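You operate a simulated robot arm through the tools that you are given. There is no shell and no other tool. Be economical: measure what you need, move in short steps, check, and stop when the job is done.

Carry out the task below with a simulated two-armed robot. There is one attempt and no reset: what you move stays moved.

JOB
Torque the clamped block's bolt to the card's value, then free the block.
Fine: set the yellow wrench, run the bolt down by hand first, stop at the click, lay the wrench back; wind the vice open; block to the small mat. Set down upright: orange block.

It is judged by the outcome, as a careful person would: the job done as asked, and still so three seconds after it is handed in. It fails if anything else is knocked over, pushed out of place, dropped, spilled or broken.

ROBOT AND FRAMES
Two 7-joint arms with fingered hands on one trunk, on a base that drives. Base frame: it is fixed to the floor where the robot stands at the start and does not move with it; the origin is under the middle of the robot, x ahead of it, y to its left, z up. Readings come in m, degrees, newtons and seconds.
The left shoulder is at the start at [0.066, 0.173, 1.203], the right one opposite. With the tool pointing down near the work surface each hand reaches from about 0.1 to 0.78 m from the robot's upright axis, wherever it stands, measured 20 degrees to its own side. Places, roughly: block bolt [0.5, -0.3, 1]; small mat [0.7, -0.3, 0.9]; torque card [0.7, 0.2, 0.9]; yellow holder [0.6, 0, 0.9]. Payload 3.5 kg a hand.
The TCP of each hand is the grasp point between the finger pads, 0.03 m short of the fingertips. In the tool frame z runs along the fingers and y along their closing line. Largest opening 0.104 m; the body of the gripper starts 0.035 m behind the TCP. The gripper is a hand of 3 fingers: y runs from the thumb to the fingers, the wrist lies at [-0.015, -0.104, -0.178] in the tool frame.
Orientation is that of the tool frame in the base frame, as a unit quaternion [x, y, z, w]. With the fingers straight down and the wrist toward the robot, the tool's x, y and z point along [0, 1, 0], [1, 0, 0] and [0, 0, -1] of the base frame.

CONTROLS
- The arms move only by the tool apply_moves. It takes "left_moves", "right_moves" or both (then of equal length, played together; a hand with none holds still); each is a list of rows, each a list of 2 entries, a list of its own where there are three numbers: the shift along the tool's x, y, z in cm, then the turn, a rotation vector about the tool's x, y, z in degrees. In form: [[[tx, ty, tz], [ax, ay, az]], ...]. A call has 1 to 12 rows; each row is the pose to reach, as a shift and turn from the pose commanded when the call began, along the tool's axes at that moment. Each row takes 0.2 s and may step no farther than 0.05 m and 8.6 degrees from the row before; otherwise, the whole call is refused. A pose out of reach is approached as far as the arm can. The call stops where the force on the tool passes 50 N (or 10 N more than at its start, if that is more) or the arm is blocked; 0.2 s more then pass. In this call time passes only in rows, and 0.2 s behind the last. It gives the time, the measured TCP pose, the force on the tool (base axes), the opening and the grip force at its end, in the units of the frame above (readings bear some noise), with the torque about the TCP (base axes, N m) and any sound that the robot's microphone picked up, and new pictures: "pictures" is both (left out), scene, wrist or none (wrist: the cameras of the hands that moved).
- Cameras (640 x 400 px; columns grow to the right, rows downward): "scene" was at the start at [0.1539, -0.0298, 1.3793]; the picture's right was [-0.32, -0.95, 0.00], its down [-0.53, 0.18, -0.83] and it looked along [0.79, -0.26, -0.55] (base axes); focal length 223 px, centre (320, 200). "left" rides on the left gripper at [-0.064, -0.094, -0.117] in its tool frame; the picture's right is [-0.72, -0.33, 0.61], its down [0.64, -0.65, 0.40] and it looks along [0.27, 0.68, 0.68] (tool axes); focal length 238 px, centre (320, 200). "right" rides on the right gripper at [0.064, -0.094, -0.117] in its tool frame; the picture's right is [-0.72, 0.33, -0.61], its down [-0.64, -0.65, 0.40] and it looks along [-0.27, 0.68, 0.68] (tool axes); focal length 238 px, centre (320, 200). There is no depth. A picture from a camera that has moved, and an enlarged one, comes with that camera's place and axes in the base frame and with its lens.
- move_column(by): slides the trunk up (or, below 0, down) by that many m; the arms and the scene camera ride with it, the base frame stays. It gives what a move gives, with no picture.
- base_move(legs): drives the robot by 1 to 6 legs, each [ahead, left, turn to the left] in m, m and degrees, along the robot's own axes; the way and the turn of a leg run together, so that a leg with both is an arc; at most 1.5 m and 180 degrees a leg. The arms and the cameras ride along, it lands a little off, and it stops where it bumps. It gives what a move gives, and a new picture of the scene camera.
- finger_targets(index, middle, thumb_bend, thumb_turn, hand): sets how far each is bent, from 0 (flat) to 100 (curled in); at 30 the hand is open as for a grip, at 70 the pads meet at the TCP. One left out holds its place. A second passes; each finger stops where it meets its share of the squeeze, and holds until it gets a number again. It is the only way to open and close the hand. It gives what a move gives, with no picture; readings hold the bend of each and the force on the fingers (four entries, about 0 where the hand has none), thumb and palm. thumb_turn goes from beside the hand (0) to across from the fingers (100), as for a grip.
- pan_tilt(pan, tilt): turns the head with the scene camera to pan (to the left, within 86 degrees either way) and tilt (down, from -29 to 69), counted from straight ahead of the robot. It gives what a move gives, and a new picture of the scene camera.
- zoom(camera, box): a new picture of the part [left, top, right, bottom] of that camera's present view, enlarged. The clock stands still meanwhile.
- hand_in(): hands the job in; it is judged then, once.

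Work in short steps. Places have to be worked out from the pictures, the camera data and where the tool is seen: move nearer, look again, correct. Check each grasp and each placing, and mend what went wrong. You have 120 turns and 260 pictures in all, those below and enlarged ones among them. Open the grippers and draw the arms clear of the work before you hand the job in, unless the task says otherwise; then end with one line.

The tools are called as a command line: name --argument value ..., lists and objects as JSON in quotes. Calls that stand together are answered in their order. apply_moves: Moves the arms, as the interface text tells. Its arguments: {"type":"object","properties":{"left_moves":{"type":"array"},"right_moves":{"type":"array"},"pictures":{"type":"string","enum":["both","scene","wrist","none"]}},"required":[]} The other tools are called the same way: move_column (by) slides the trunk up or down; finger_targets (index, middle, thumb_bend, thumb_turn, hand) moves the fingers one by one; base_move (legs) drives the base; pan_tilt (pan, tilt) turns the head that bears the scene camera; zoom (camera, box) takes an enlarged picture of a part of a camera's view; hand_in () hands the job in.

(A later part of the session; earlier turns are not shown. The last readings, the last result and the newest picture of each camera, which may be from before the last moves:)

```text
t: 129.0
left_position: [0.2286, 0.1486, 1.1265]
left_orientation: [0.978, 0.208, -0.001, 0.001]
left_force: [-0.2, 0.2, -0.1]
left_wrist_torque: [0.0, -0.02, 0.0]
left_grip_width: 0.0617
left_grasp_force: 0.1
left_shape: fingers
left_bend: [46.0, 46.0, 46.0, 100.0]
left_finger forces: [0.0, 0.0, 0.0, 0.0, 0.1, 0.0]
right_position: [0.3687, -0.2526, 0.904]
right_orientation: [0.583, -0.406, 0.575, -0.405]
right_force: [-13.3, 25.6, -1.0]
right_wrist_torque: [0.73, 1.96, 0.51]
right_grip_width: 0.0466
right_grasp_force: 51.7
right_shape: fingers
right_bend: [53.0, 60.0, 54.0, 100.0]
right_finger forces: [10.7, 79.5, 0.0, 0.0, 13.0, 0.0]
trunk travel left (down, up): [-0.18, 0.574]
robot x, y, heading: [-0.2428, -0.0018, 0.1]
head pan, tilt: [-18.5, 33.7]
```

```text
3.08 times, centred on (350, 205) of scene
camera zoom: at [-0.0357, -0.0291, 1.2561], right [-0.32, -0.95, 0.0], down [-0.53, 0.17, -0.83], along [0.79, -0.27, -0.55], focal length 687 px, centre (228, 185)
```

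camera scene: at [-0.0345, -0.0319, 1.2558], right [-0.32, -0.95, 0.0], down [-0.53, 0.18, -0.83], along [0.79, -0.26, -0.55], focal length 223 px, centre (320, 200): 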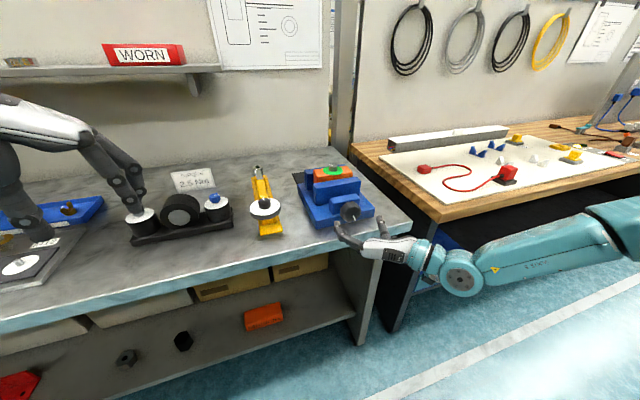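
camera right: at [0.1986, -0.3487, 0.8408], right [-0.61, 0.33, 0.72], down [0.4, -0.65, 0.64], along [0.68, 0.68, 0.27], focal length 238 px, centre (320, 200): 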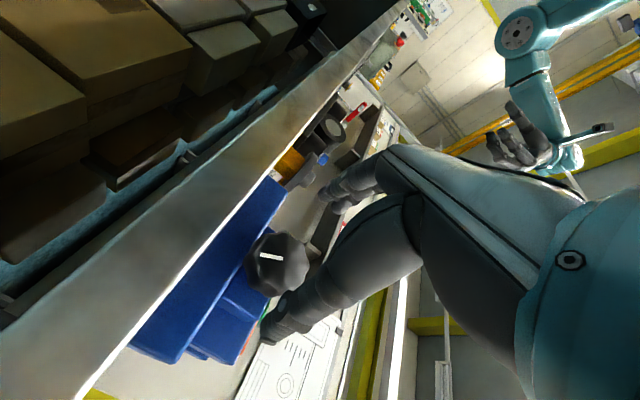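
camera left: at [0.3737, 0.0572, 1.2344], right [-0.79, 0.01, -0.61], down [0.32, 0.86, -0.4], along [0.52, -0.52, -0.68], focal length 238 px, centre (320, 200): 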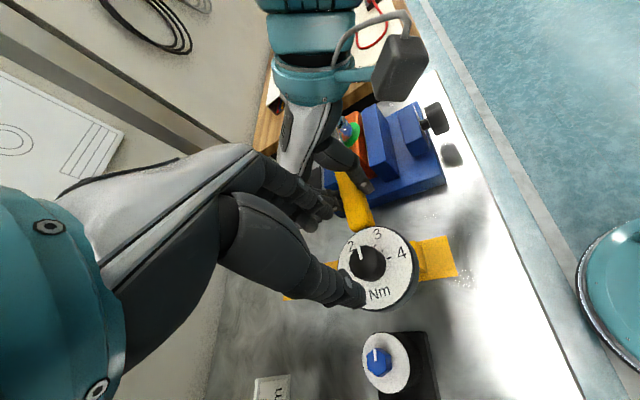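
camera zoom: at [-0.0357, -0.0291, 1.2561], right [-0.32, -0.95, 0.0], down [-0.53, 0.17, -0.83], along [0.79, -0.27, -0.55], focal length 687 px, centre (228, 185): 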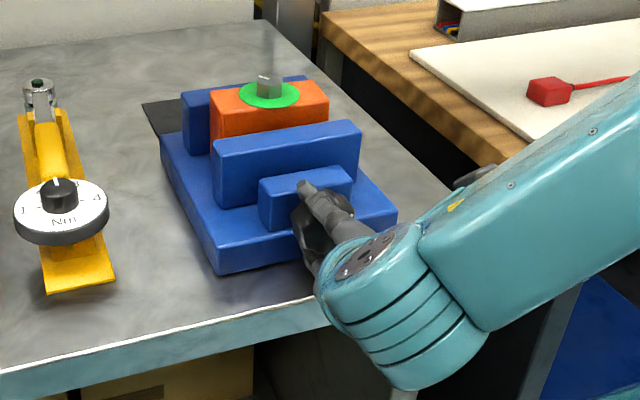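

I open the fingers, back off and look at the jaw gap.

finger_targets --hand "right" --index 32 --middle 32 --thumb_bend 32

apply_moves --right_moves '[[[0, 0, -3], [0, 0, 0]], [[0, 0, -6], [0, 0, 8]], [[0, 0, -6], [0, 0, 16]], [[0, 0, -6], [0, 0, 24]], [[0, 0, -6], [0, 0, 32]], [[0, 0, -6], [0, 0, 40]], [[0, 0, -6], [0, 0, 48]], [[0, 0, -6], [0, 0, 56]], [[0, 0, -6], [0, 0, 64]], [[0, 0, -6], [0, 0, 72]], [[0, 0, -6], [0, 0, 80]], [[0, 0, -6], [0, 0, 88]]]' --pictures "none"

zoom --camera "scene" --box '[300, 140, 400, 240]'

zoom --camera "right" --box '[60, 130, 340, 370]'

```text
t: 130.0
left_position: [0.2247, 0.1489, 1.1295]
left_orientation: [0.978, 0.208, 0.001, 0.001]
left_force: [-0.6, 0.0, -0.1]
left_wrist_torque: [-0.03, 0.03, -0.01]
left_grip_width: 0.062
left_grasp_force: 0.0
left_shape: fingers
left_bend: [46.0, 46.0, 46.0, 100.0]
left_finger forces: [0.0, 0.1, 0.0, 0.0, 0.0, 0.0]
right_position: [0.3679, -0.2533, 0.9109]
right_orientation: [0.576, -0.405, 0.582, -0.407]
right_force: [-14.0, 13.2, 31.7]
right_wrist_torque: [0.49, 1.26, -0.05]
right_grip_width: 0.0977
right_grasp_force: 23.1
right_shape: fingers
right_bend: [32.0, 49.0, 32.0, 98.0]
right_finger forces: [0.0, 46.2, 0.0, 0.0, 0.0, 0.0]
trunk travel left (down, up): [-0.18, 0.574]
robot x, y, heading: [-0.242, -0.0043, -0.3]
head pan, tilt: [-18.5, 33.7]
```

```text
t: 132.6
left_position: [0.2305, 0.1467, 1.1275]
left_orientation: [0.978, 0.207, 0.0, 0.0]
left_force: [-1.1, -0.4, -0.1]
left_wrist_torque: [-0.02, 0.01, 0.0]
left_grip_width: 0.0619
left_grasp_force: 0.0
left_shape: fingers
left_bend: [46.0, 46.0, 46.0, 100.0]
left_finger forces: [0.0, 0.0, 0.0, 0.0, 0.0, 0.1]
right_position: [0.3113, -0.2574, 0.9063]
right_orientation: [-0.133, 0.695, -0.136, 0.694]
right_force: [-0.4, 0.1, -0.5]
right_wrist_torque: [0.0, 0.02, -0.01]
right_grip_width: 0.0978
right_grasp_force: 0.1
right_shape: fingers
right_bend: [32.0, 32.0, 32.0, 98.0]
right_finger forces: [0.0, 0.1, 0.0, 0.0, 0.0, 0.0]
trunk travel left (down, up): [-0.18, 0.574]
robot x, y, heading: [-0.2428, -0.0005, -0.1]
head pan, tilt: [-18.5, 33.7]
```

```text
4.00 times, centred on (350, 190) of scene
camera zoom: at [-0.0348, -0.032, 1.2559], right [-0.32, -0.95, 0.0], down [-0.53, 0.18, -0.83], along [0.79, -0.26, -0.55], focal length 893 px, centre (200, 240)
```

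zoom: 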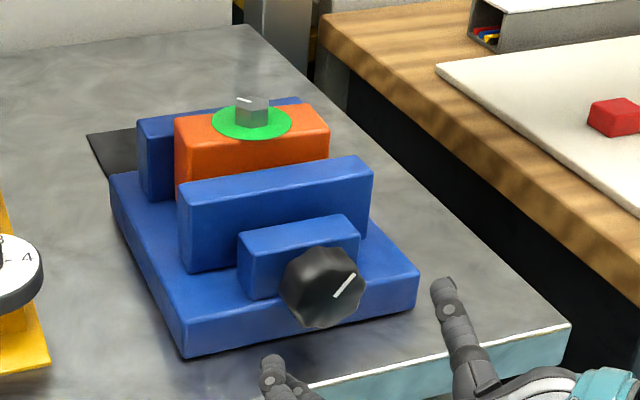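

```text
1.67 times, centred on (200, 250) of right
camera zoom: at [0.1936, -0.3683, 0.8815], right [-0.61, 0.57, 0.55], down [0.4, -0.37, 0.84], along [0.68, 0.73, -0.01], focal length 397 px, centre (520, 117)
```

zoom: 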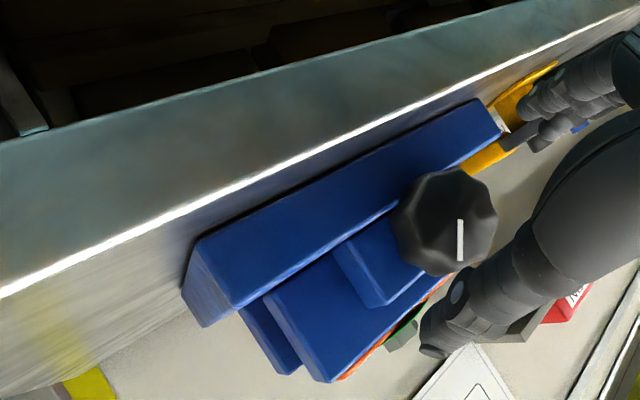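

The mark moved from 6 to about 1:30 o'clock (~135° ccw) and the jaw moved out a few mm. One more stroke to open it generously.

apply_moves --right_moves '[[[0, 0, 2], [0, 0, 4]], [[0, 0, 4], [0, 0, 8]], [[0, 0, 5.6], [0, 0, 12]]]' --pictures "none"

finger_targets --hand "right" --index 65 --middle 65 --thumb_bend 65

apply_moves --right_moves '[[[0, 0, 0], [0, 0, -8]], [[0, 0, 0], [0, 0, -16]], [[0, 0, 0], [0, 0, -24]], [[0, 0, 0], [0, 0, -32]], [[0, 0, 0], [0, 0, -40]], [[0, 0, 0], [0, 0, -48]], [[0, 0, 0], [0, 0, -56]], [[0, 0, 0], [0, 0, -64]], [[0, 0, 0], [0, 0, -72]], [[0, 0, 0], [0, 0, -80]]]' --pictures "none"

zoom --camera "scene" --box '[300, 140, 400, 240]'

```text
t: 133.4
left_position: [0.2292, 0.1466, 1.1264]
left_orientation: [0.978, 0.208, 0.0, 0.0]
left_force: [0.7, -0.7, 0.7]
left_wrist_torque: [-0.03, 0.0, 0.0]
left_grip_width: 0.0617
left_grasp_force: 0.1
left_shape: fingers
left_bend: [46.0, 46.0, 46.0, 100.0]
left_finger forces: [0.0, 0.0, 0.1, 0.0, 0.0, 0.0]
right_position: [0.3656, -0.2565, 0.9052]
right_orientation: [-0.059, 0.705, -0.062, 0.704]
right_force: [0.1, -0.5, -0.2]
right_wrist_torque: [0.0, 0.01, -0.01]
right_grip_width: 0.098
right_grasp_force: 0.0
right_shape: fingers
right_bend: [32.0, 32.0, 32.0, 98.0]
right_finger forces: [0.0, 0.1, 0.1, 0.0, 0.1, 0.0]
trunk travel left (down, up): [-0.18, 0.574]
robot x, y, heading: [-0.2424, -0.0031, 0.0]
head pan, tilt: [-18.5, 33.7]
```

```text
t: 134.4
left_position: [0.2278, 0.1473, 1.1282]
left_orientation: [0.978, 0.208, 0.0, 0.0]
left_force: [-0.4, 0.6, -0.4]
left_wrist_torque: [-0.02, 0.01, -0.02]
left_grip_width: 0.0618
left_grasp_force: 0.0
left_shape: fingers
left_bend: [46.0, 46.0, 46.0, 100.0]
left_finger forces: [0.0, 0.1, 0.0, 0.0, 0.0, 0.1]
right_position: [0.3649, -0.2544, 0.9042]
right_orientation: [-0.061, 0.705, -0.062, 0.704]
right_force: [-0.3, 6.4, -1.7]
right_wrist_torque: [-0.01, 0.04, 0.36]
right_grip_width: 0.0457
right_grasp_force: 16.0
right_shape: fingers
right_bend: [53.0, 56.0, 54.0, 100.0]
right_finger forces: [10.0, 9.5, 0.0, 0.1, 13.1, 0.1]
trunk travel left (down, up): [-0.18, 0.574]
robot x, y, heading: [-0.2388, -0.0022, -0.2]
head pan, tilt: [-18.5, 33.7]
```

```text
t: 136.6
left_position: [0.2294, 0.1445, 1.1269]
left_orientation: [0.978, 0.209, 0.0, -0.001]
left_force: [0.0, -0.2, -0.4]
left_wrist_torque: [0.04, 0.01, -0.01]
left_grip_width: 0.0621
left_grasp_force: 0.0
left_shape: fingers
left_bend: [46.0, 46.0, 46.0, 100.0]
left_finger forces: [0.0, 0.0, 0.0, 0.1, 0.0, 0.0]
right_position: [0.3663, -0.2596, 0.9047]
right_orientation: [-0.498, 0.504, -0.502, 0.497]
right_force: [-1.9, -9.6, -8.5]
right_wrist_torque: [0.7, 0.33, 0.09]
right_grip_width: 0.0364
right_grasp_force: 20.2
right_shape: fingers
right_bend: [55.0, 57.0, 60.0, 93.0]
right_finger forces: [8.0, 13.6, 0.0, 0.0, 18.9, 0.0]
trunk travel left (down, up): [-0.18, 0.574]
robot x, y, heading: [-0.2449, -0.0027, -0.0]
head pan, tilt: [-18.5, 33.7]
```

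```text
4.00 times, centred on (350, 190) of scene
camera zoom: at [-0.0343, -0.0334, 1.2557], right [-0.32, -0.95, 0.0], down [-0.53, 0.18, -0.83], along [0.79, -0.26, -0.56], focal length 893 px, centre (200, 240)
```

zoom: 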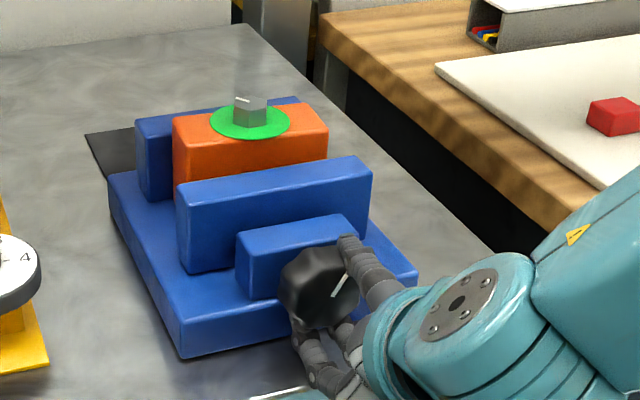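

Little further motion (slipped or at a stop). I release, back off and raise the trunk to look down into the gap.

finger_targets --hand "right" --index 32 --middle 32 --thumb_bend 32

apply_moves --right_moves '[[[0, 0, -3], [0, 0, 0]], [[0, 0, -7], [0, 0, 8]], [[0, 0, -10], [0, 0, 16]], [[0, 0, -10], [0, 0, 24]], [[0, 0, -10], [0, 0, 32]], [[0, 0, -10], [0, 0, 40]], [[0, 0, -10], [0, 0, 48]], [[0, 0, -10], [0, 0, 56]], [[0, 0, -10], [0, 0, 64]], [[0, 0, -10], [0, 0, 72]], [[0, 0, -10], [0, 0, 80]]]' --pictures "none"

move_column --by 0.4

pan_tilt --pan -20 --tilt 50

zoom --camera "scene" --box '[280, 130, 400, 250]'

```text
t: 137.6
left_position: [0.2268, 0.1476, 1.1285]
left_orientation: [0.978, 0.208, 0.001, 0.001]
left_force: [-0.1, 0.1, -0.1]
left_wrist_torque: [0.01, -0.03, 0.0]
left_grip_width: 0.0621
left_grasp_force: 0.2
left_shape: fingers
left_bend: [46.0, 46.0, 46.0, 100.0]
left_finger forces: [0.0, 0.0, 0.1, 0.0, 0.0, 0.0]
right_position: [0.3648, -0.2562, 0.9105]
right_orientation: [0.498, -0.5, 0.502, -0.5]
right_force: [-6.6, 1.2, 32.2]
right_wrist_torque: [0.35, 0.69, 0.09]
right_grip_width: 0.0951
right_grasp_force: 16.2
right_shape: fingers
right_bend: [34.0, 46.0, 32.0, 100.0]
right_finger forces: [1.9, 30.4, 0.1, 0.0, 0.1, 0.0]
trunk travel left (down, up): [-0.18, 0.574]
robot x, y, heading: [-0.2432, 0.0, -0.2]
head pan, tilt: [-18.5, 33.7]
```

```text
t: 140.0
left_position: [0.23, 0.1466, 1.1276]
left_orientation: [0.978, 0.208, 0.0, 0.0]
left_force: [-1.0, 0.3, 0.4]
left_wrist_torque: [0.01, 0.02, 0.01]
left_grip_width: 0.0619
left_grasp_force: 0.0
left_shape: fingers
left_bend: [46.0, 46.0, 46.0, 100.0]
left_finger forces: [0.0, 0.0, 0.0, 0.0, 0.0, 0.0]
right_position: [0.2653, -0.257, 0.9064]
right_orientation: [-0.061, 0.705, -0.062, 0.704]
right_force: [-0.4, -0.5, -0.5]
right_wrist_torque: [0.03, -0.03, 0.0]
right_grip_width: 0.0972
right_grasp_force: 0.0
right_shape: fingers
right_bend: [32.0, 32.0, 32.0, 100.0]
right_finger forces: [0.0, 0.1, 0.0, 0.0, 0.0, 0.0]
trunk travel left (down, up): [-0.18, 0.574]
robot x, y, heading: [-0.2433, -0.0032, 0.3]
head pan, tilt: [-18.5, 33.7]
```

```text
t: 143.8
left_position: [0.2306, 0.1468, 1.5273]
left_orientation: [0.978, 0.208, 0.0, 0.0]
left_force: [0.0, 0.6, 0.4]
left_wrist_torque: [0.02, -0.01, 0.05]
left_grip_width: 0.0621
left_grasp_force: 0.1
left_shape: fingers
left_bend: [46.0, 46.0, 46.0, 100.0]
left_finger forces: [0.0, 0.1, 0.0, 0.1, 0.1, 0.1]
right_position: [0.2668, -0.2561, 1.3067]
right_orientation: [-0.06, 0.705, -0.063, 0.704]
right_force: [0.1, -0.7, 0.1]
right_wrist_torque: [-0.01, 0.0, 0.01]
right_grip_width: 0.0973
right_grasp_force: 0.1
right_shape: fingers
right_bend: [32.0, 32.0, 32.0, 100.0]
right_finger forces: [0.0, 0.0, 0.1, 0.1, 0.1, 0.0]
trunk travel left (down, up): [-0.58, 0.174]
robot x, y, heading: [-0.2416, -0.0011, -0.1]
head pan, tilt: [-18.5, 33.7]
```

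```text
t: 144.6
left_position: [0.2298, 0.1462, 1.5269]
left_orientation: [0.978, 0.208, 0.0, 0.0]
left_force: [0.0, 0.1, 0.3]
left_wrist_torque: [-0.01, 0.0, 0.02]
left_grip_width: 0.0621
left_grasp_force: 0.0
left_shape: fingers
left_bend: [46.0, 46.0, 46.0, 100.0]
left_finger forces: [0.1, 0.0, 0.0, 0.0, 0.0, 0.1]
right_position: [0.2674, -0.2561, 1.3062]
right_orientation: [-0.061, 0.704, -0.063, 0.704]
right_force: [-0.8, -0.7, -0.3]
right_wrist_torque: [0.0, -0.01, 0.01]
right_grip_width: 0.0972
right_grasp_force: 0.0
right_shape: fingers
right_bend: [32.0, 32.0, 32.0, 100.0]
right_finger forces: [0.0, 0.0, 0.0, 0.0, 0.1, 0.0]
trunk travel left (down, up): [-0.58, 0.174]
robot x, y, heading: [-0.2471, -0.0004, 0.1]
head pan, tilt: [-20.0, 50.0]
camera scene: at [-0.1559, -0.0301, 1.6377], right [-0.34, -0.94, 0.0], down [-0.72, 0.26, -0.64], along [0.6, -0.22, -0.77], focal length 223 px, centre (320, 200)
```

scene: 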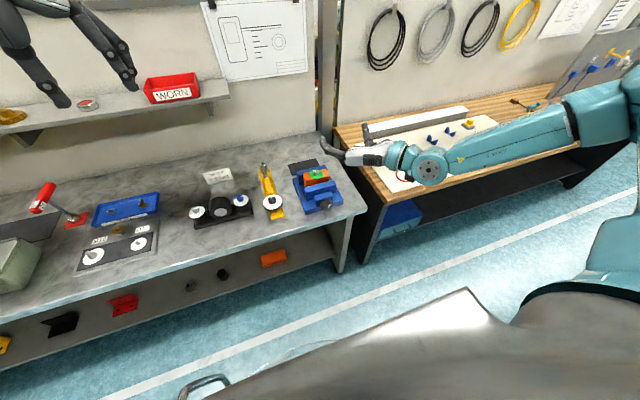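

```text
3.33 times, centred on (340, 190) of scene
camera zoom: at [-0.1559, -0.0301, 1.6377], right [-0.34, -0.94, 0.0], down [-0.72, 0.26, -0.64], along [0.6, -0.22, -0.77], focal length 744 px, centre (253, 233)
```

zoom: 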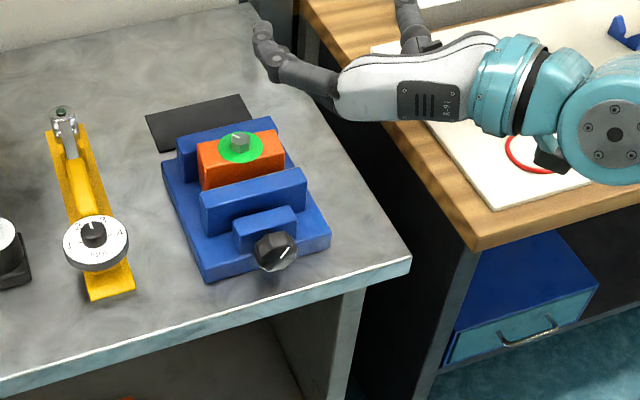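

The view isn't conclusive; I'll drive back to the bench with arms high and inspect the gap from above with the wrist camera.

base_move --legs '[[0.25, 0, 0]]'

apply_moves --right_moves '[[[0, 0, 0], [0, 8, 0]], [[0, 0, -1], [0, 16, 0]], [[0, 0, -1], [0, 24, 0]], [[0, 0, -1], [0, 32, 0]], [[0, 0, -1], [0, 40, 0]], [[0, 0, -1], [0, 48, 0]], [[0, 0, -1], [0, 56, 0]], [[0, 0, -1], [0, 64, 0]], [[0, 0, -1], [0, 72, 0]], [[0, 0, -1], [0, 80, 0]], [[0, 0, -1], [0, 88, 0]], [[0, 0, -1], [0, 90, 0]]]' --pictures "none"

```text
t: 146.4
left_position: [0.4661, 0.1474, 1.5273]
left_orientation: [0.978, 0.208, -0.001, 0.0]
left_force: [0.4, -0.2, 0.6]
left_wrist_torque: [0.0, 0.03, -0.01]
left_grip_width: 0.0619
left_grasp_force: 0.0
left_shape: fingers
left_bend: [46.0, 46.0, 46.0, 100.0]
left_finger forces: [0.0, 0.1, 0.0, 0.0, 0.0, 0.0]
right_position: [0.5025, -0.2553, 1.3068]
right_orientation: [-0.061, 0.705, -0.062, 0.704]
right_force: [0.2, -1.0, 0.1]
right_wrist_torque: [0.01, -0.01, -0.01]
right_grip_width: 0.0972
right_grasp_force: 0.0
right_shape: fingers
right_bend: [32.0, 32.0, 32.0, 100.0]
right_finger forces: [0.1, 0.0, 0.0, 0.1, 0.1, 0.0]
trunk travel left (down, up): [-0.58, 0.174]
robot x, y, heading: [-0.0085, -0.0051, 0.2]
head pan, tilt: [-20.0, 50.0]
camera scene: at [0.0805, -0.0298, 1.6377], right [-0.34, -0.94, 0.0], down [-0.72, 0.26, -0.64], along [0.6, -0.22, -0.77], focal length 223 px, centre (320, 200)
```

scene: 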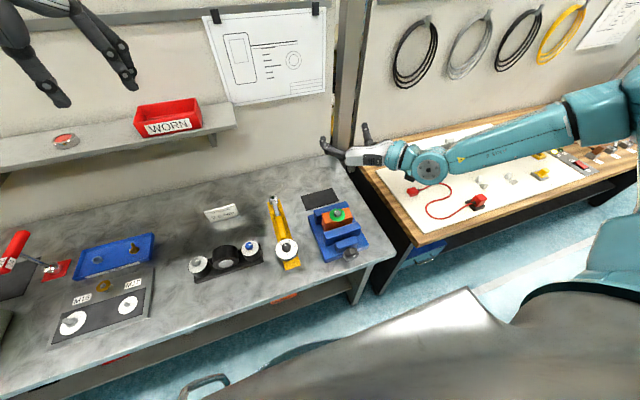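

```text
t: 149.0
left_position: [0.4653, 0.1473, 1.5284]
left_orientation: [0.978, 0.209, 0.0, 0.0]
left_force: [0.3, -0.5, -0.3]
left_wrist_torque: [-0.01, -0.02, 0.02]
left_grip_width: 0.062
left_grasp_force: 0.1
left_shape: fingers
left_bend: [46.0, 46.0, 46.0, 100.0]
left_finger forces: [0.0, 0.0, 0.0, 0.0, 0.1, 0.0]
right_position: [0.4937, -0.2558, 1.3053]
right_orientation: [0.002, 0.996, -0.087, -0.001]
right_force: [-0.9, 0.7, 0.0]
right_wrist_torque: [-0.02, 0.01, -0.04]
right_grip_width: 0.0972
right_grasp_force: 0.0
right_shape: fingers
right_bend: [32.0, 32.0, 32.0, 100.0]
right_finger forces: [0.0, 0.0, 0.0, 0.0, 0.0, 0.0]
trunk travel left (down, up): [-0.58, 0.174]
robot x, y, heading: [-0.0054, -0.0015, 0.1]
head pan, tilt: [-20.0, 50.0]
```

I square the hand and zoom the gap from above.

zoom --camera "scene" --box '[300, 195, 380, 265]'

apply_moves --right_moves '[[[0, 0, 0], [-5, 0, 0]], [[0, 0, 0], [-10, 0, 0]]]' --pictures "none"

apply_moves --right_moves '[[[0, 0, 1], [0, 0, 8]], [[0, 0, 2], [0, 0, 16]], [[0, 0, 3], [0, 0, 24]], [[0, 0, 4], [0, 0, 32]], [[0, 0, 5], [0, 0, 40]], [[-1, 0, 6], [0, 0, 48]], [[-2, 0, 7], [0, 0, 56]], [[-3, 0, 8], [0, 0, 64]], [[-4, 0, 9], [0, 0, 72]], [[-4, 0, 10], [0, 0, 80]], [[-4, 0, 10], [0, 0, 88]], [[-4, 0, 10], [0, 0, 90]]]' --pictures "wrist"

```text
5.71 times, centred on (340, 230) of scene
camera zoom: at [0.0809, -0.0299, 1.6376], right [-0.34, -0.94, 0.0], down [-0.72, 0.26, -0.64], along [0.6, -0.22, -0.77], focal length 1276 px, centre (206, 29)
```

zoom: 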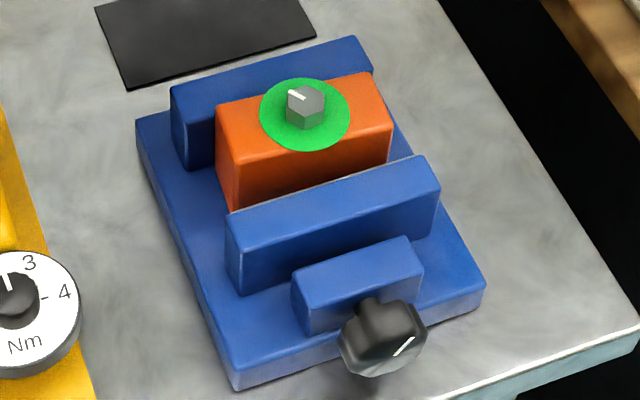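

```text
t: 149.6
left_position: [0.467, 0.1479, 1.5283]
left_orientation: [0.978, 0.209, 0.0, -0.001]
left_force: [-0.4, -0.5, -0.1]
left_wrist_torque: [0.0, -0.02, 0.0]
left_grip_width: 0.062
left_grasp_force: 0.0
left_shape: fingers
left_bend: [46.0, 46.0, 46.0, 100.0]
left_finger forces: [0.0, 0.1, 0.1, 0.1, 0.0, 0.0]
right_position: [0.4932, -0.255, 1.3064]
right_orientation: [0.001, 1.0, 0.001, -0.001]
right_force: [1.0, -0.1, 0.1]
right_wrist_torque: [0.02, 0.02, -0.02]
right_grip_width: 0.0977
right_grasp_force: 0.1
right_shape: fingers
right_bend: [32.0, 32.0, 32.0, 100.0]
right_finger forces: [0.0, 0.1, 0.0, 0.0, 0.0, 0.0]
trunk travel left (down, up): [-0.58, 0.174]
robot x, y, heading: [-0.0034, -0.0005, 0.1]
head pan, tilt: [-20.0, 50.0]
```

```text
t: 152.4
left_position: [0.4651, 0.146, 1.5289]
left_orientation: [0.978, 0.209, 0.0, -0.001]
left_force: [-0.7, 1.0, 0.0]
left_wrist_torque: [0.04, -0.01, 0.0]
left_grip_width: 0.0616
left_grasp_force: 0.1
left_shape: fingers
left_bend: [46.0, 46.0, 46.0, 100.0]
left_finger forces: [0.0, 0.0, 0.0, 0.1, 0.1, 0.0]
right_position: [0.5629, -0.2504, 1.2266]
right_orientation: [0.673, 0.733, 0.059, 0.077]
right_force: [0.3, -1.2, 0.1]
right_wrist_torque: [0.02, -0.01, 0.0]
right_grip_width: 0.0976
right_grasp_force: 0.0
right_shape: fingers
right_bend: [32.0, 32.0, 32.0, 100.0]
right_finger forces: [0.0, 0.1, 0.1, 0.0, 0.0, 0.0]
right hand out of reach, approached as far as the arm can: row 8, 9, 10, 11
trunk travel left (down, up): [-0.58, 0.174]
robot x, y, heading: [-0.0057, -0.0021, -0.2]
head pan, tilt: [-20.0, 50.0]
stopped in row 12 (right hand): the arm was blocked; the commanded pose is now the measured one
camera right: at [0.4436, -0.1938, 1.3207], right [0.26, -0.68, 0.69], down [-0.51, -0.7, -0.5], along [0.82, -0.22, -0.53], focal length 238 px, centre (320, 200)
```

right: 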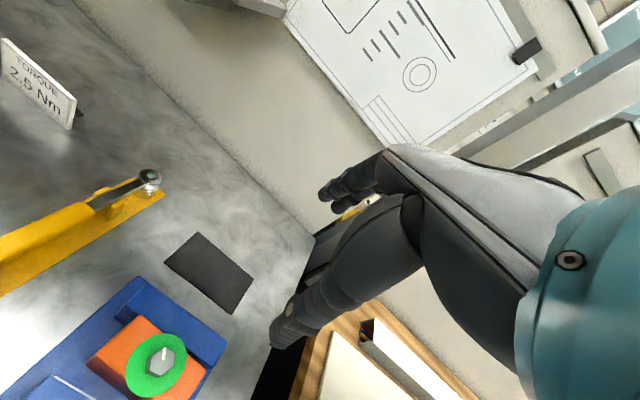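

I lower the trunk most of the way and square the hand above the block.

move_column --by -0.13

apply_moves --right_moves '[[[0, 0, -1], [5.5, 0.7, 2.4]], [[0, 0, -1], [11, 1.5, 4.9]]]' --pictures "none"

move_column --by -0.06

zoom --camera "right" --box '[60, 160, 400, 400]'

```text
t: 154.0
left_position: [0.4649, 0.1476, 1.3984]
left_orientation: [0.978, 0.209, 0.0, 0.0]
left_force: [0.3, 0.9, 1.7]
left_wrist_torque: [0.0, 0.02, 0.02]
left_grip_width: 0.0619
left_grasp_force: 0.2
left_shape: fingers
left_bend: [46.0, 46.0, 46.0, 100.0]
left_finger forces: [0.0, 0.0, 0.1, 0.0, 0.1, 0.1]
right_position: [0.5631, -0.2488, 1.0979]
right_orientation: [0.673, 0.733, 0.06, 0.077]
right_force: [-0.1, 0.3, 0.1]
right_wrist_torque: [-0.04, 0.04, 0.0]
right_grip_width: 0.0981
right_grasp_force: 0.1
right_shape: fingers
right_bend: [32.0, 32.0, 32.0, 100.0]
right_finger forces: [0.0, 0.0, 0.0, 0.1, 0.0, 0.0]
trunk travel left (down, up): [-0.45, 0.304]
robot x, y, heading: [-0.0052, 0.0018, 0.1]
head pan, tilt: [-20.0, 50.0]
```

```text
t: 154.6
left_position: [0.4669, 0.1488, 1.3968]
left_orientation: [0.978, 0.208, 0.0, 0.001]
left_force: [0.0, 0.4, 0.0]
left_wrist_torque: [0.0, 0.03, -0.01]
left_grip_width: 0.0618
left_grasp_force: 0.1
left_shape: fingers
left_bend: [46.0, 46.0, 46.0, 100.0]
left_finger forces: [0.0, 0.0, 0.0, 0.0, 0.1, 0.0]
right_position: [0.5608, -0.249, 1.106]
right_orientation: [0.707, 0.707, 0.002, 0.0]
right_force: [-0.6, -1.5, 0.1]
right_wrist_torque: [0.01, 0.0, -0.02]
right_grip_width: 0.0977
right_grasp_force: 0.1
right_shape: fingers
right_bend: [32.0, 32.0, 32.0, 100.0]
right_finger forces: [0.0, 0.1, 0.0, 0.0, 0.0, 0.1]
trunk travel left (down, up): [-0.45, 0.304]
robot x, y, heading: [-0.0041, -0.0018, 0.2]
head pan, tilt: [-20.0, 50.0]
```

```text
t: 155.6
left_position: [0.4655, 0.1475, 1.3384]
left_orientation: [0.978, 0.209, 0.0, 0.001]
left_force: [0.0, 0.5, 0.1]
left_wrist_torque: [0.01, -0.01, -0.02]
left_grip_width: 0.0621
left_grasp_force: 0.0
left_shape: fingers
left_bend: [46.0, 46.0, 46.0, 100.0]
left_finger forces: [0.1, 0.1, 0.0, 0.0, 0.0, 0.0]
right_position: [0.5608, -0.2494, 1.0474]
right_orientation: [0.707, 0.707, 0.001, 0.0]
right_force: [0.7, -0.3, 0.2]
right_wrist_torque: [0.01, -0.02, -0.04]
right_grip_width: 0.0978
right_grasp_force: 0.2
right_shape: fingers
right_bend: [32.0, 32.0, 32.0, 100.0]
right_finger forces: [0.0, 0.0, 0.1, 0.0, 0.0, 0.0]
trunk travel left (down, up): [-0.39, 0.364]
robot x, y, heading: [-0.0057, -0.0042, 0.1]
head pan, tilt: [-20.0, 50.0]
```

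```text
1.67 times, centred on (230, 280) of right
camera zoom: at [0.4673, -0.1858, 1.1635], right [0.32, -0.72, 0.61], down [-0.65, -0.64, -0.41], along [0.69, -0.27, -0.68], focal length 397 px, centre (470, 67)
```

zoom: 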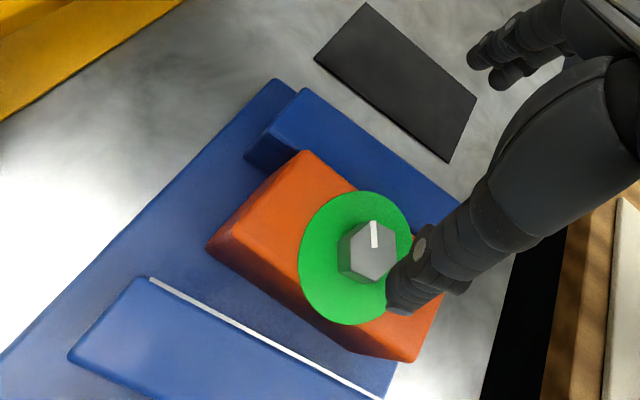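

The gap is clearly open now (front jaw well clear of the block). The block's bolt is central, so I'll lift the block by the bolt head. Move above the bolt with fingers pre-closed.

finger_targets --hand "right" --index 52 --middle 52 --thumb_bend 52

apply_moves --right_moves '[[[-0.5, -1.6, 0], [0, 0, 0]], [[-1.0, -3.2, 1.2], [0, 0, 0]]]' --pictures "none"

zoom --camera "right" --box '[200, 160, 440, 360]'

zoom --camera "scene" --box '[280, 130, 400, 250]'

```text
t: 156.6
left_position: [0.4651, 0.1476, 1.3373]
left_orientation: [0.978, 0.208, 0.0, -0.001]
left_force: [-0.4, -0.5, 0.2]
left_wrist_torque: [0.0, 0.02, 0.0]
left_grip_width: 0.0618
left_grasp_force: 0.0
left_shape: fingers
left_bend: [46.0, 46.0, 46.0, 100.0]
left_finger forces: [0.0, 0.0, 0.0, 0.1, 0.0, 0.0]
right_position: [0.5611, -0.2484, 1.0472]
right_orientation: [0.707, 0.707, 0.001, 0.002]
right_force: [-0.1, -0.2, 0.3]
right_wrist_torque: [-0.01, -0.03, 0.02]
right_grip_width: 0.0472
right_grasp_force: 0.0
right_shape: fingers
right_bend: [52.0, 52.0, 52.0, 100.0]
right_finger forces: [0.0, 0.1, 0.0, 0.0, 0.0, 0.0]
trunk travel left (down, up): [-0.39, 0.364]
robot x, y, heading: [-0.0078, -0.0009, 0.1]
head pan, tilt: [-20.0, 50.0]
```

```text
t: 157.2
left_position: [0.4654, 0.1489, 1.3375]
left_orientation: [0.978, 0.209, 0.0, 0.0]
left_force: [-0.6, -1.1, -0.2]
left_wrist_torque: [0.02, 0.02, 0.02]
left_grip_width: 0.062
left_grasp_force: 0.1
left_shape: fingers
left_bend: [46.0, 46.0, 46.0, 100.0]
left_finger forces: [0.0, 0.1, 0.1, 0.1, 0.0, 0.0]
right_position: [0.5288, -0.2617, 1.0366]
right_orientation: [0.708, 0.707, 0.001, 0.001]
right_force: [0.1, 0.4, 0.2]
right_wrist_torque: [0.02, 0.01, 0.0]
right_grip_width: 0.0469
right_grasp_force: 0.0
right_shape: fingers
right_bend: [52.0, 52.0, 52.0, 100.0]
right_finger forces: [0.1, 0.1, 0.0, 0.0, 0.0, 0.1]
trunk travel left (down, up): [-0.39, 0.364]
robot x, y, heading: [-0.0082, -0.0019, 0.0]
head pan, tilt: [-20.0, 50.0]
```

```text
2.00 times, centred on (320, 260) of right
camera zoom: at [0.4354, -0.1978, 1.1514], right [0.32, -0.72, 0.61], down [-0.65, -0.64, -0.41], along [0.68, -0.27, -0.68], focal length 477 px, centre (320, 80)
```

zoom: 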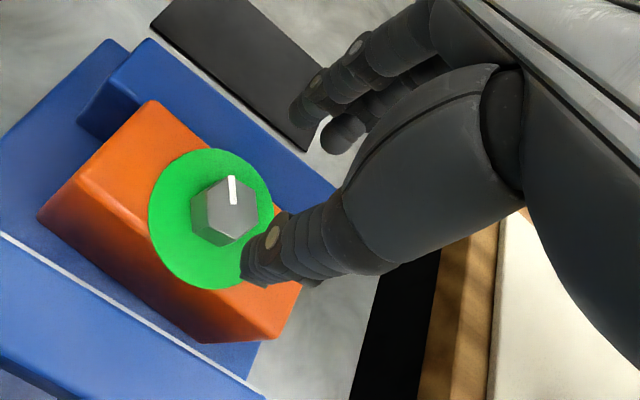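

```text
3.33 times, centred on (340, 190) of scene
camera zoom: at [0.1088, -0.03, 1.4467], right [-0.34, -0.94, 0.0], down [-0.72, 0.26, -0.64], along [0.6, -0.22, -0.77], focal length 744 px, centre (253, 233)
```

zoom: 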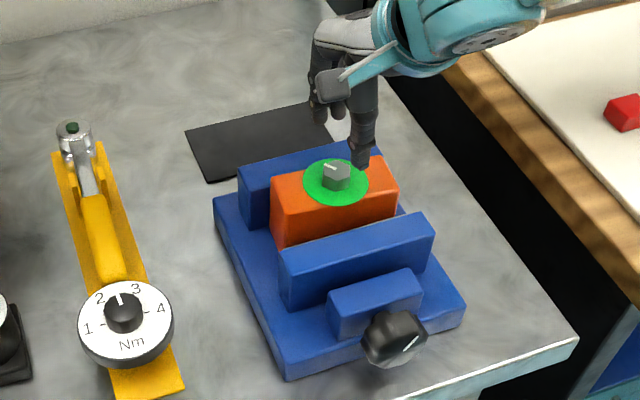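

Bolt top now estimated [0.533,-0.266,~0.957]. Adjust and lower 3.5 cm, then look.

apply_moves --right_moves '[[[-0.3, 0.3, 1.5], [0, 0, 0]], [[-0.3, 0.3, 3.5], [0, 0, 0]]]' --pictures "none"

zoom --camera "right" --box '[200, 160, 440, 360]'

zoom --camera "scene" --box '[310, 150, 380, 220]'

```text
t: 157.8
left_position: [0.4664, 0.1482, 1.3371]
left_orientation: [0.978, 0.208, 0.0, 0.0]
left_force: [0.3, 0.0, -0.2]
left_wrist_torque: [0.0, 0.0, 0.02]
left_grip_width: 0.062
left_grasp_force: 0.1
left_shape: fingers
left_bend: [46.0, 46.0, 46.0, 100.0]
left_finger forces: [0.0, 0.0, 0.0, 0.0, 0.0, 0.0]
right_position: [0.5317, -0.2641, 0.9999]
right_orientation: [0.708, 0.706, 0.001, 0.002]
right_force: [-0.1, -0.1, 0.2]
right_wrist_torque: [0.0, 0.0, -0.01]
right_grip_width: 0.0473
right_grasp_force: 0.0
right_shape: fingers
right_bend: [52.0, 52.0, 52.0, 100.0]
right_finger forces: [0.1, 0.0, 0.0, 0.1, 0.0, 0.0]
trunk travel left (down, up): [-0.39, 0.364]
robot x, y, heading: [-0.0017, -0.0009, 0.0]
head pan, tilt: [-20.0, 50.0]
```

```text
2.00 times, centred on (320, 260) of right
camera zoom: at [0.4381, -0.2, 1.1157], right [0.32, -0.72, 0.61], down [-0.65, -0.64, -0.41], along [0.68, -0.27, -0.68], focal length 477 px, centre (320, 80)
```

zoom: 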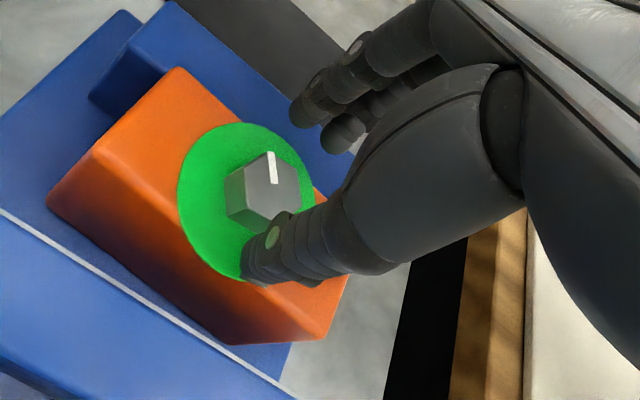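

```text
5.71 times, centred on (345, 185) of scene
camera zoom: at [0.1089, -0.0297, 1.4467], right [-0.34, -0.94, 0.0], down [-0.72, 0.26, -0.64], along [0.6, -0.22, -0.77], focal length 1276 px, centre (177, 286)
```

zoom: 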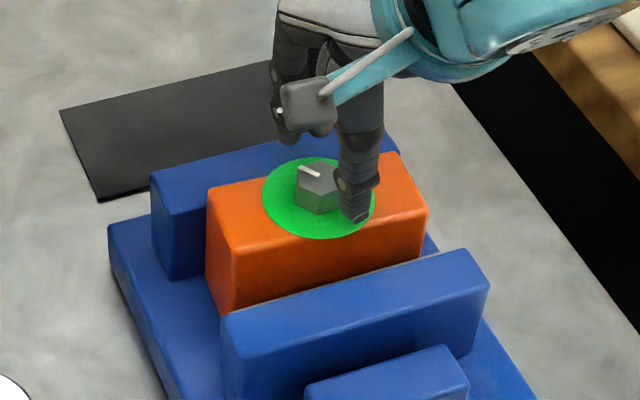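

Matches the earlier pre-grasp picture when ~3 cm higher; lower 2.6 cm more and check.

apply_moves --right_moves '[[[0, 0, 1.3], [0, 0, 0]], [[0, 0, 2.5], [0, 0, 0]]]' --pictures "none"

zoom --camera "right" --box '[200, 160, 440, 360]'

zoom --camera "scene" --box '[310, 150, 380, 220]'

```text
t: 158.4
left_position: [0.4648, 0.1475, 1.3379]
left_orientation: [0.978, 0.21, -0.001, -0.001]
left_force: [-0.1, -0.1, -0.2]
left_wrist_torque: [0.01, 0.03, -0.01]
left_grip_width: 0.0619
left_grasp_force: 0.1
left_shape: fingers
left_bend: [46.0, 46.0, 46.0, 100.0]
left_finger forces: [0.0, 0.0, 0.0, 0.0, 0.0, 0.1]
right_position: [0.5402, -0.2574, 0.9899]
right_orientation: [0.706, 0.708, 0.014, 0.008]
right_force: [-4.9, 1.2, 29.3]
right_wrist_torque: [-0.23, 1.31, -0.07]
right_grip_width: 0.0568
right_grasp_force: 15.6
right_shape: fingers
right_bend: [52.0, 52.0, 47.0, 100.0]
right_finger forces: [0.1, 0.0, 0.0, 0.0, 31.8, 0.0]
trunk travel left (down, up): [-0.39, 0.364]
robot x, y, heading: [-0.0071, -0.0008, 0.1]
head pan, tilt: [-20.0, 50.0]
stopped in row 2 (right hand): the force on the tool passed its limit at 57 N (the readings are from after the stop); the commanded pose is now the measured one
```

```text
2.00 times, centred on (320, 260) of right
camera zoom: at [0.4433, -0.1957, 1.1042], right [0.31, -0.72, 0.62], down [-0.64, -0.64, -0.43], along [0.71, -0.26, -0.66], focal length 477 px, centre (320, 80)
```

zoom: 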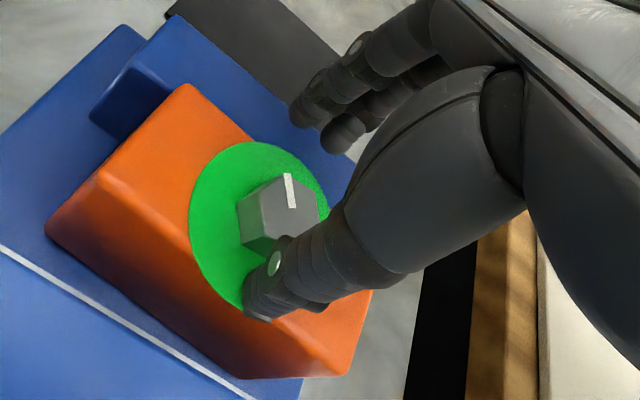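

```text
5.71 times, centred on (345, 185) of scene
camera zoom: at [0.1075, -0.0296, 1.447], right [-0.34, -0.94, 0.0], down [-0.72, 0.26, -0.64], along [0.6, -0.22, -0.77], focal length 1276 px, centre (177, 286)
```

zoom: 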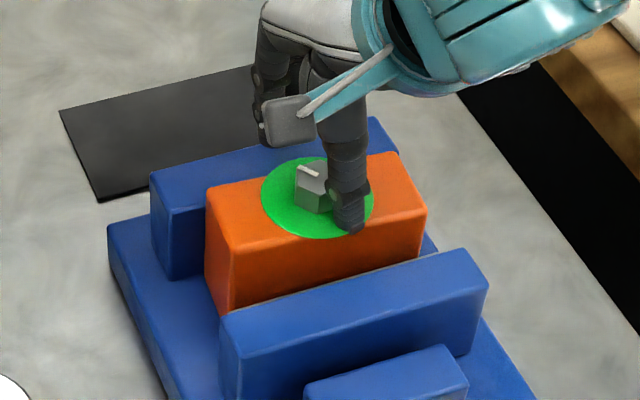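

The thumb touched the washer (bolt top is still at ≈0.975). I raise 1 cm, square up and recentre.

apply_moves --right_moves '[[[0, 0, -0.7], [0.9, -0.2, 0]], [[-0.4, -0.9, -1.0], [1.8, -0.5, 0]]]' --pictures "none"

zoom --camera "right" --box '[200, 160, 440, 360]'

zoom --camera "scene" --box '[310, 150, 380, 220]'

```text
t: 159.0
left_position: [0.4648, 0.1473, 1.3365]
left_orientation: [0.978, 0.208, 0.0, 0.0]
left_force: [-0.3, -0.8, -0.2]
left_wrist_torque: [0.01, 0.01, -0.01]
left_grip_width: 0.0618
left_grasp_force: 0.1
left_shape: fingers
left_bend: [46.0, 46.0, 46.0, 100.0]
left_finger forces: [0.0, 0.0, 0.1, 0.1, 0.0, 0.0]
right_position: [0.5287, -0.2628, 0.9956]
right_orientation: [0.708, 0.707, -0.006, -0.004]
right_force: [-0.4, -0.3, 0.1]
right_wrist_torque: [0.02, 0.0, 0.02]
right_grip_width: 0.0469
right_grasp_force: 0.1
right_shape: fingers
right_bend: [52.0, 52.0, 52.0, 100.0]
right_finger forces: [0.0, 0.1, 0.0, 0.0, 0.0, 0.0]
trunk travel left (down, up): [-0.39, 0.364]
robot x, y, heading: [-0.0062, -0.003, 0.3]
head pan, tilt: [-20.0, 50.0]
```

```text
2.00 times, centred on (320, 260) of right
camera zoom: at [0.4366, -0.1994, 1.112], right [0.33, -0.72, 0.61], down [-0.66, -0.64, -0.39], along [0.68, -0.27, -0.68], focal length 477 px, centre (320, 80)
```

zoom: 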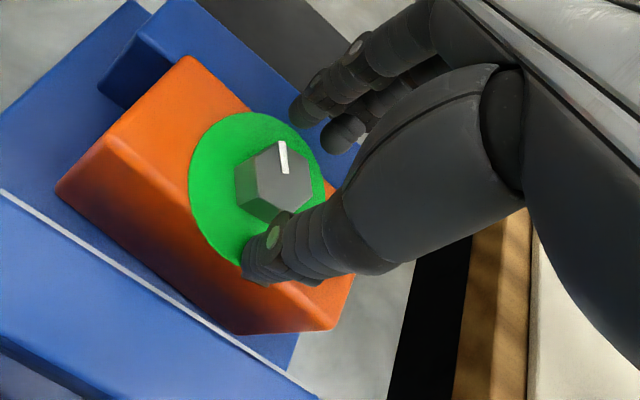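

```text
5.71 times, centred on (345, 185) of scene
camera zoom: at [0.1082, -0.0297, 1.4466], right [-0.34, -0.94, 0.0], down [-0.72, 0.26, -0.64], along [0.6, -0.22, -0.77], focal length 1276 px, centre (177, 286)
```

zoom: 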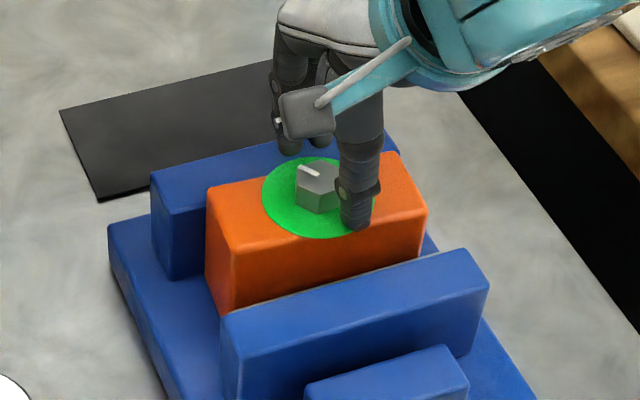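

Bolt refined to [0.5245,-0.257,0.974]. Shift −4 mm x, +5 mm y, then close.

apply_moves --right_moves '[[[0.5, -0.4, 0], [-0.9, 0.2, 0]]]' --pictures "none"

finger_targets --hand "right" --index 70 --middle 70 --thumb_bend 70

zoom --camera "right" --box '[200, 160, 440, 360]'

zoom --camera "scene" --box '[310, 150, 380, 220]'

```text
t: 159.4
left_position: [0.4642, 0.1471, 1.3381]
left_orientation: [0.978, 0.208, 0.001, 0.0]
left_force: [-0.4, -0.6, -0.1]
left_wrist_torque: [0.03, 0.02, 0.01]
left_grip_width: 0.062
left_grasp_force: 0.0
left_shape: fingers
left_bend: [46.0, 46.0, 46.0, 100.0]
left_finger forces: [0.0, 0.0, 0.0, 0.0, 0.1, 0.0]
right_position: [0.5264, -0.2575, 0.9967]
right_orientation: [0.706, 0.708, 0.003, 0.002]
right_force: [0.6, 0.6, 0.9]
right_wrist_torque: [-0.01, -0.01, -0.02]
right_grip_width: 0.0469
right_grasp_force: 0.1
right_shape: fingers
right_bend: [52.0, 52.0, 52.0, 100.0]
right_finger forces: [0.0, 0.0, 0.1, 0.0, 0.1, 0.0]
trunk travel left (down, up): [-0.39, 0.364]
robot x, y, heading: [-0.0056, -0.0055, -0.0]
head pan, tilt: [-20.0, 50.0]
```

```text
t: 160.4
left_position: [0.4655, 0.147, 1.3374]
left_orientation: [0.978, 0.209, 0.0, 0.001]
left_force: [-0.6, 0.1, 0.0]
left_wrist_torque: [-0.04, 0.03, 0.0]
left_grip_width: 0.0618
left_grasp_force: 0.0
left_shape: fingers
left_bend: [46.0, 46.0, 46.0, 100.0]
left_finger forces: [0.1, 0.1, 0.0, 0.1, 0.1, 0.1]
right_position: [0.5257, -0.2582, 0.9961]
right_orientation: [0.707, 0.708, 0.002, 0.003]
right_force: [-0.6, -2.0, 0.8]
right_wrist_torque: [-0.02, -0.01, 0.01]
right_grip_width: 0.0196
right_grasp_force: 7.5
right_shape: fingers
right_bend: [64.0, 67.0, 63.0, 100.0]
right_finger forces: [4.4, 2.9, 0.0, 0.0, 7.7, 0.0]
trunk travel left (down, up): [-0.39, 0.364]
robot x, y, heading: [-0.0084, 0.0003, 0.2]
head pan, tilt: [-20.0, 50.0]
```

```text
2.00 times, centred on (320, 260) of right
camera zoom: at [0.4313, -0.1948, 1.1113], right [0.32, -0.72, 0.62], down [-0.65, -0.64, -0.41], along [0.69, -0.27, -0.67], focal length 477 px, centre (320, 80)
```

zoom: 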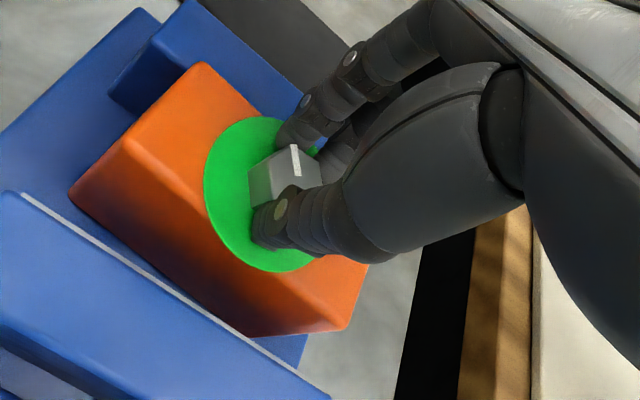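

```text
5.71 times, centred on (345, 185) of scene
camera zoom: at [0.1089, -0.03, 1.4467], right [-0.34, -0.94, 0.0], down [-0.72, 0.26, -0.64], along [0.6, -0.22, -0.77], focal length 1276 px, centre (177, 286)
```

zoom: 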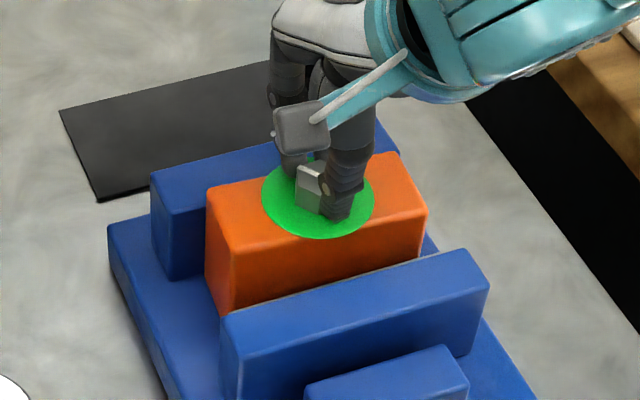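

Bolt head gripped. The front gap is clear. Lift 3 cm slowly and check.

apply_moves --right_moves '[[[0, 0, -1], [0, 0, 0]], [[0, 0, -2], [0, 0, 0]], [[0, 0, -3], [0, 0, 0]]]' --pictures "none"

zoom --camera "scene" --box '[300, 130, 400, 230]'

```text
t: 161.2
left_position: [0.4664, 0.1483, 1.3374]
left_orientation: [0.978, 0.209, 0.001, 0.001]
left_force: [0.0, 0.4, 0.6]
left_wrist_torque: [0.01, 0.01, -0.02]
left_grip_width: 0.0618
left_grasp_force: 0.1
left_shape: fingers
left_bend: [46.0, 46.0, 46.0, 100.0]
left_finger forces: [0.0, 0.0, 0.0, 0.0, 0.0, 0.1]
right_position: [0.524, -0.2594, 1.0247]
right_orientation: [0.707, 0.707, 0.003, 0.003]
right_force: [-0.7, -0.3, 0.1]
right_wrist_torque: [-0.01, -0.03, 0.01]
right_grip_width: 0.0014
right_grasp_force: 0.1
right_shape: fingers
right_bend: [70.0, 70.0, 70.0, 100.0]
right_finger forces: [0.0, 0.0, 0.1, 0.1, 0.0, 0.0]
trunk travel left (down, up): [-0.39, 0.364]
robot x, y, heading: [-0.0049, -0.0044, -0.0]
head pan, tilt: [-20.0, 50.0]
```

```text
4.00 times, centred on (350, 180) of scene
camera zoom: at [0.1085, -0.0297, 1.4467], right [-0.34, -0.94, 0.0], down [-0.72, 0.26, -0.64], along [0.6, -0.22, -0.77], focal length 893 px, centre (200, 280)
```

zoom: 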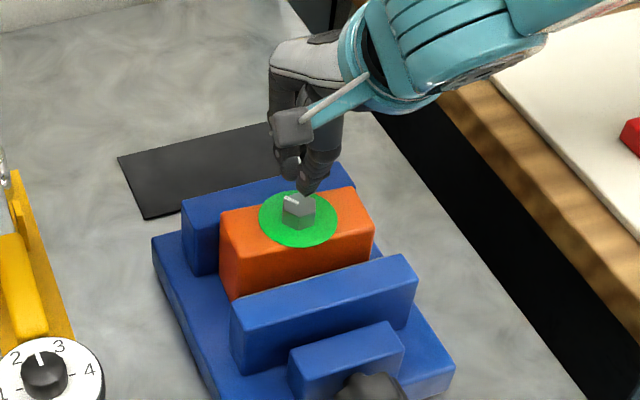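

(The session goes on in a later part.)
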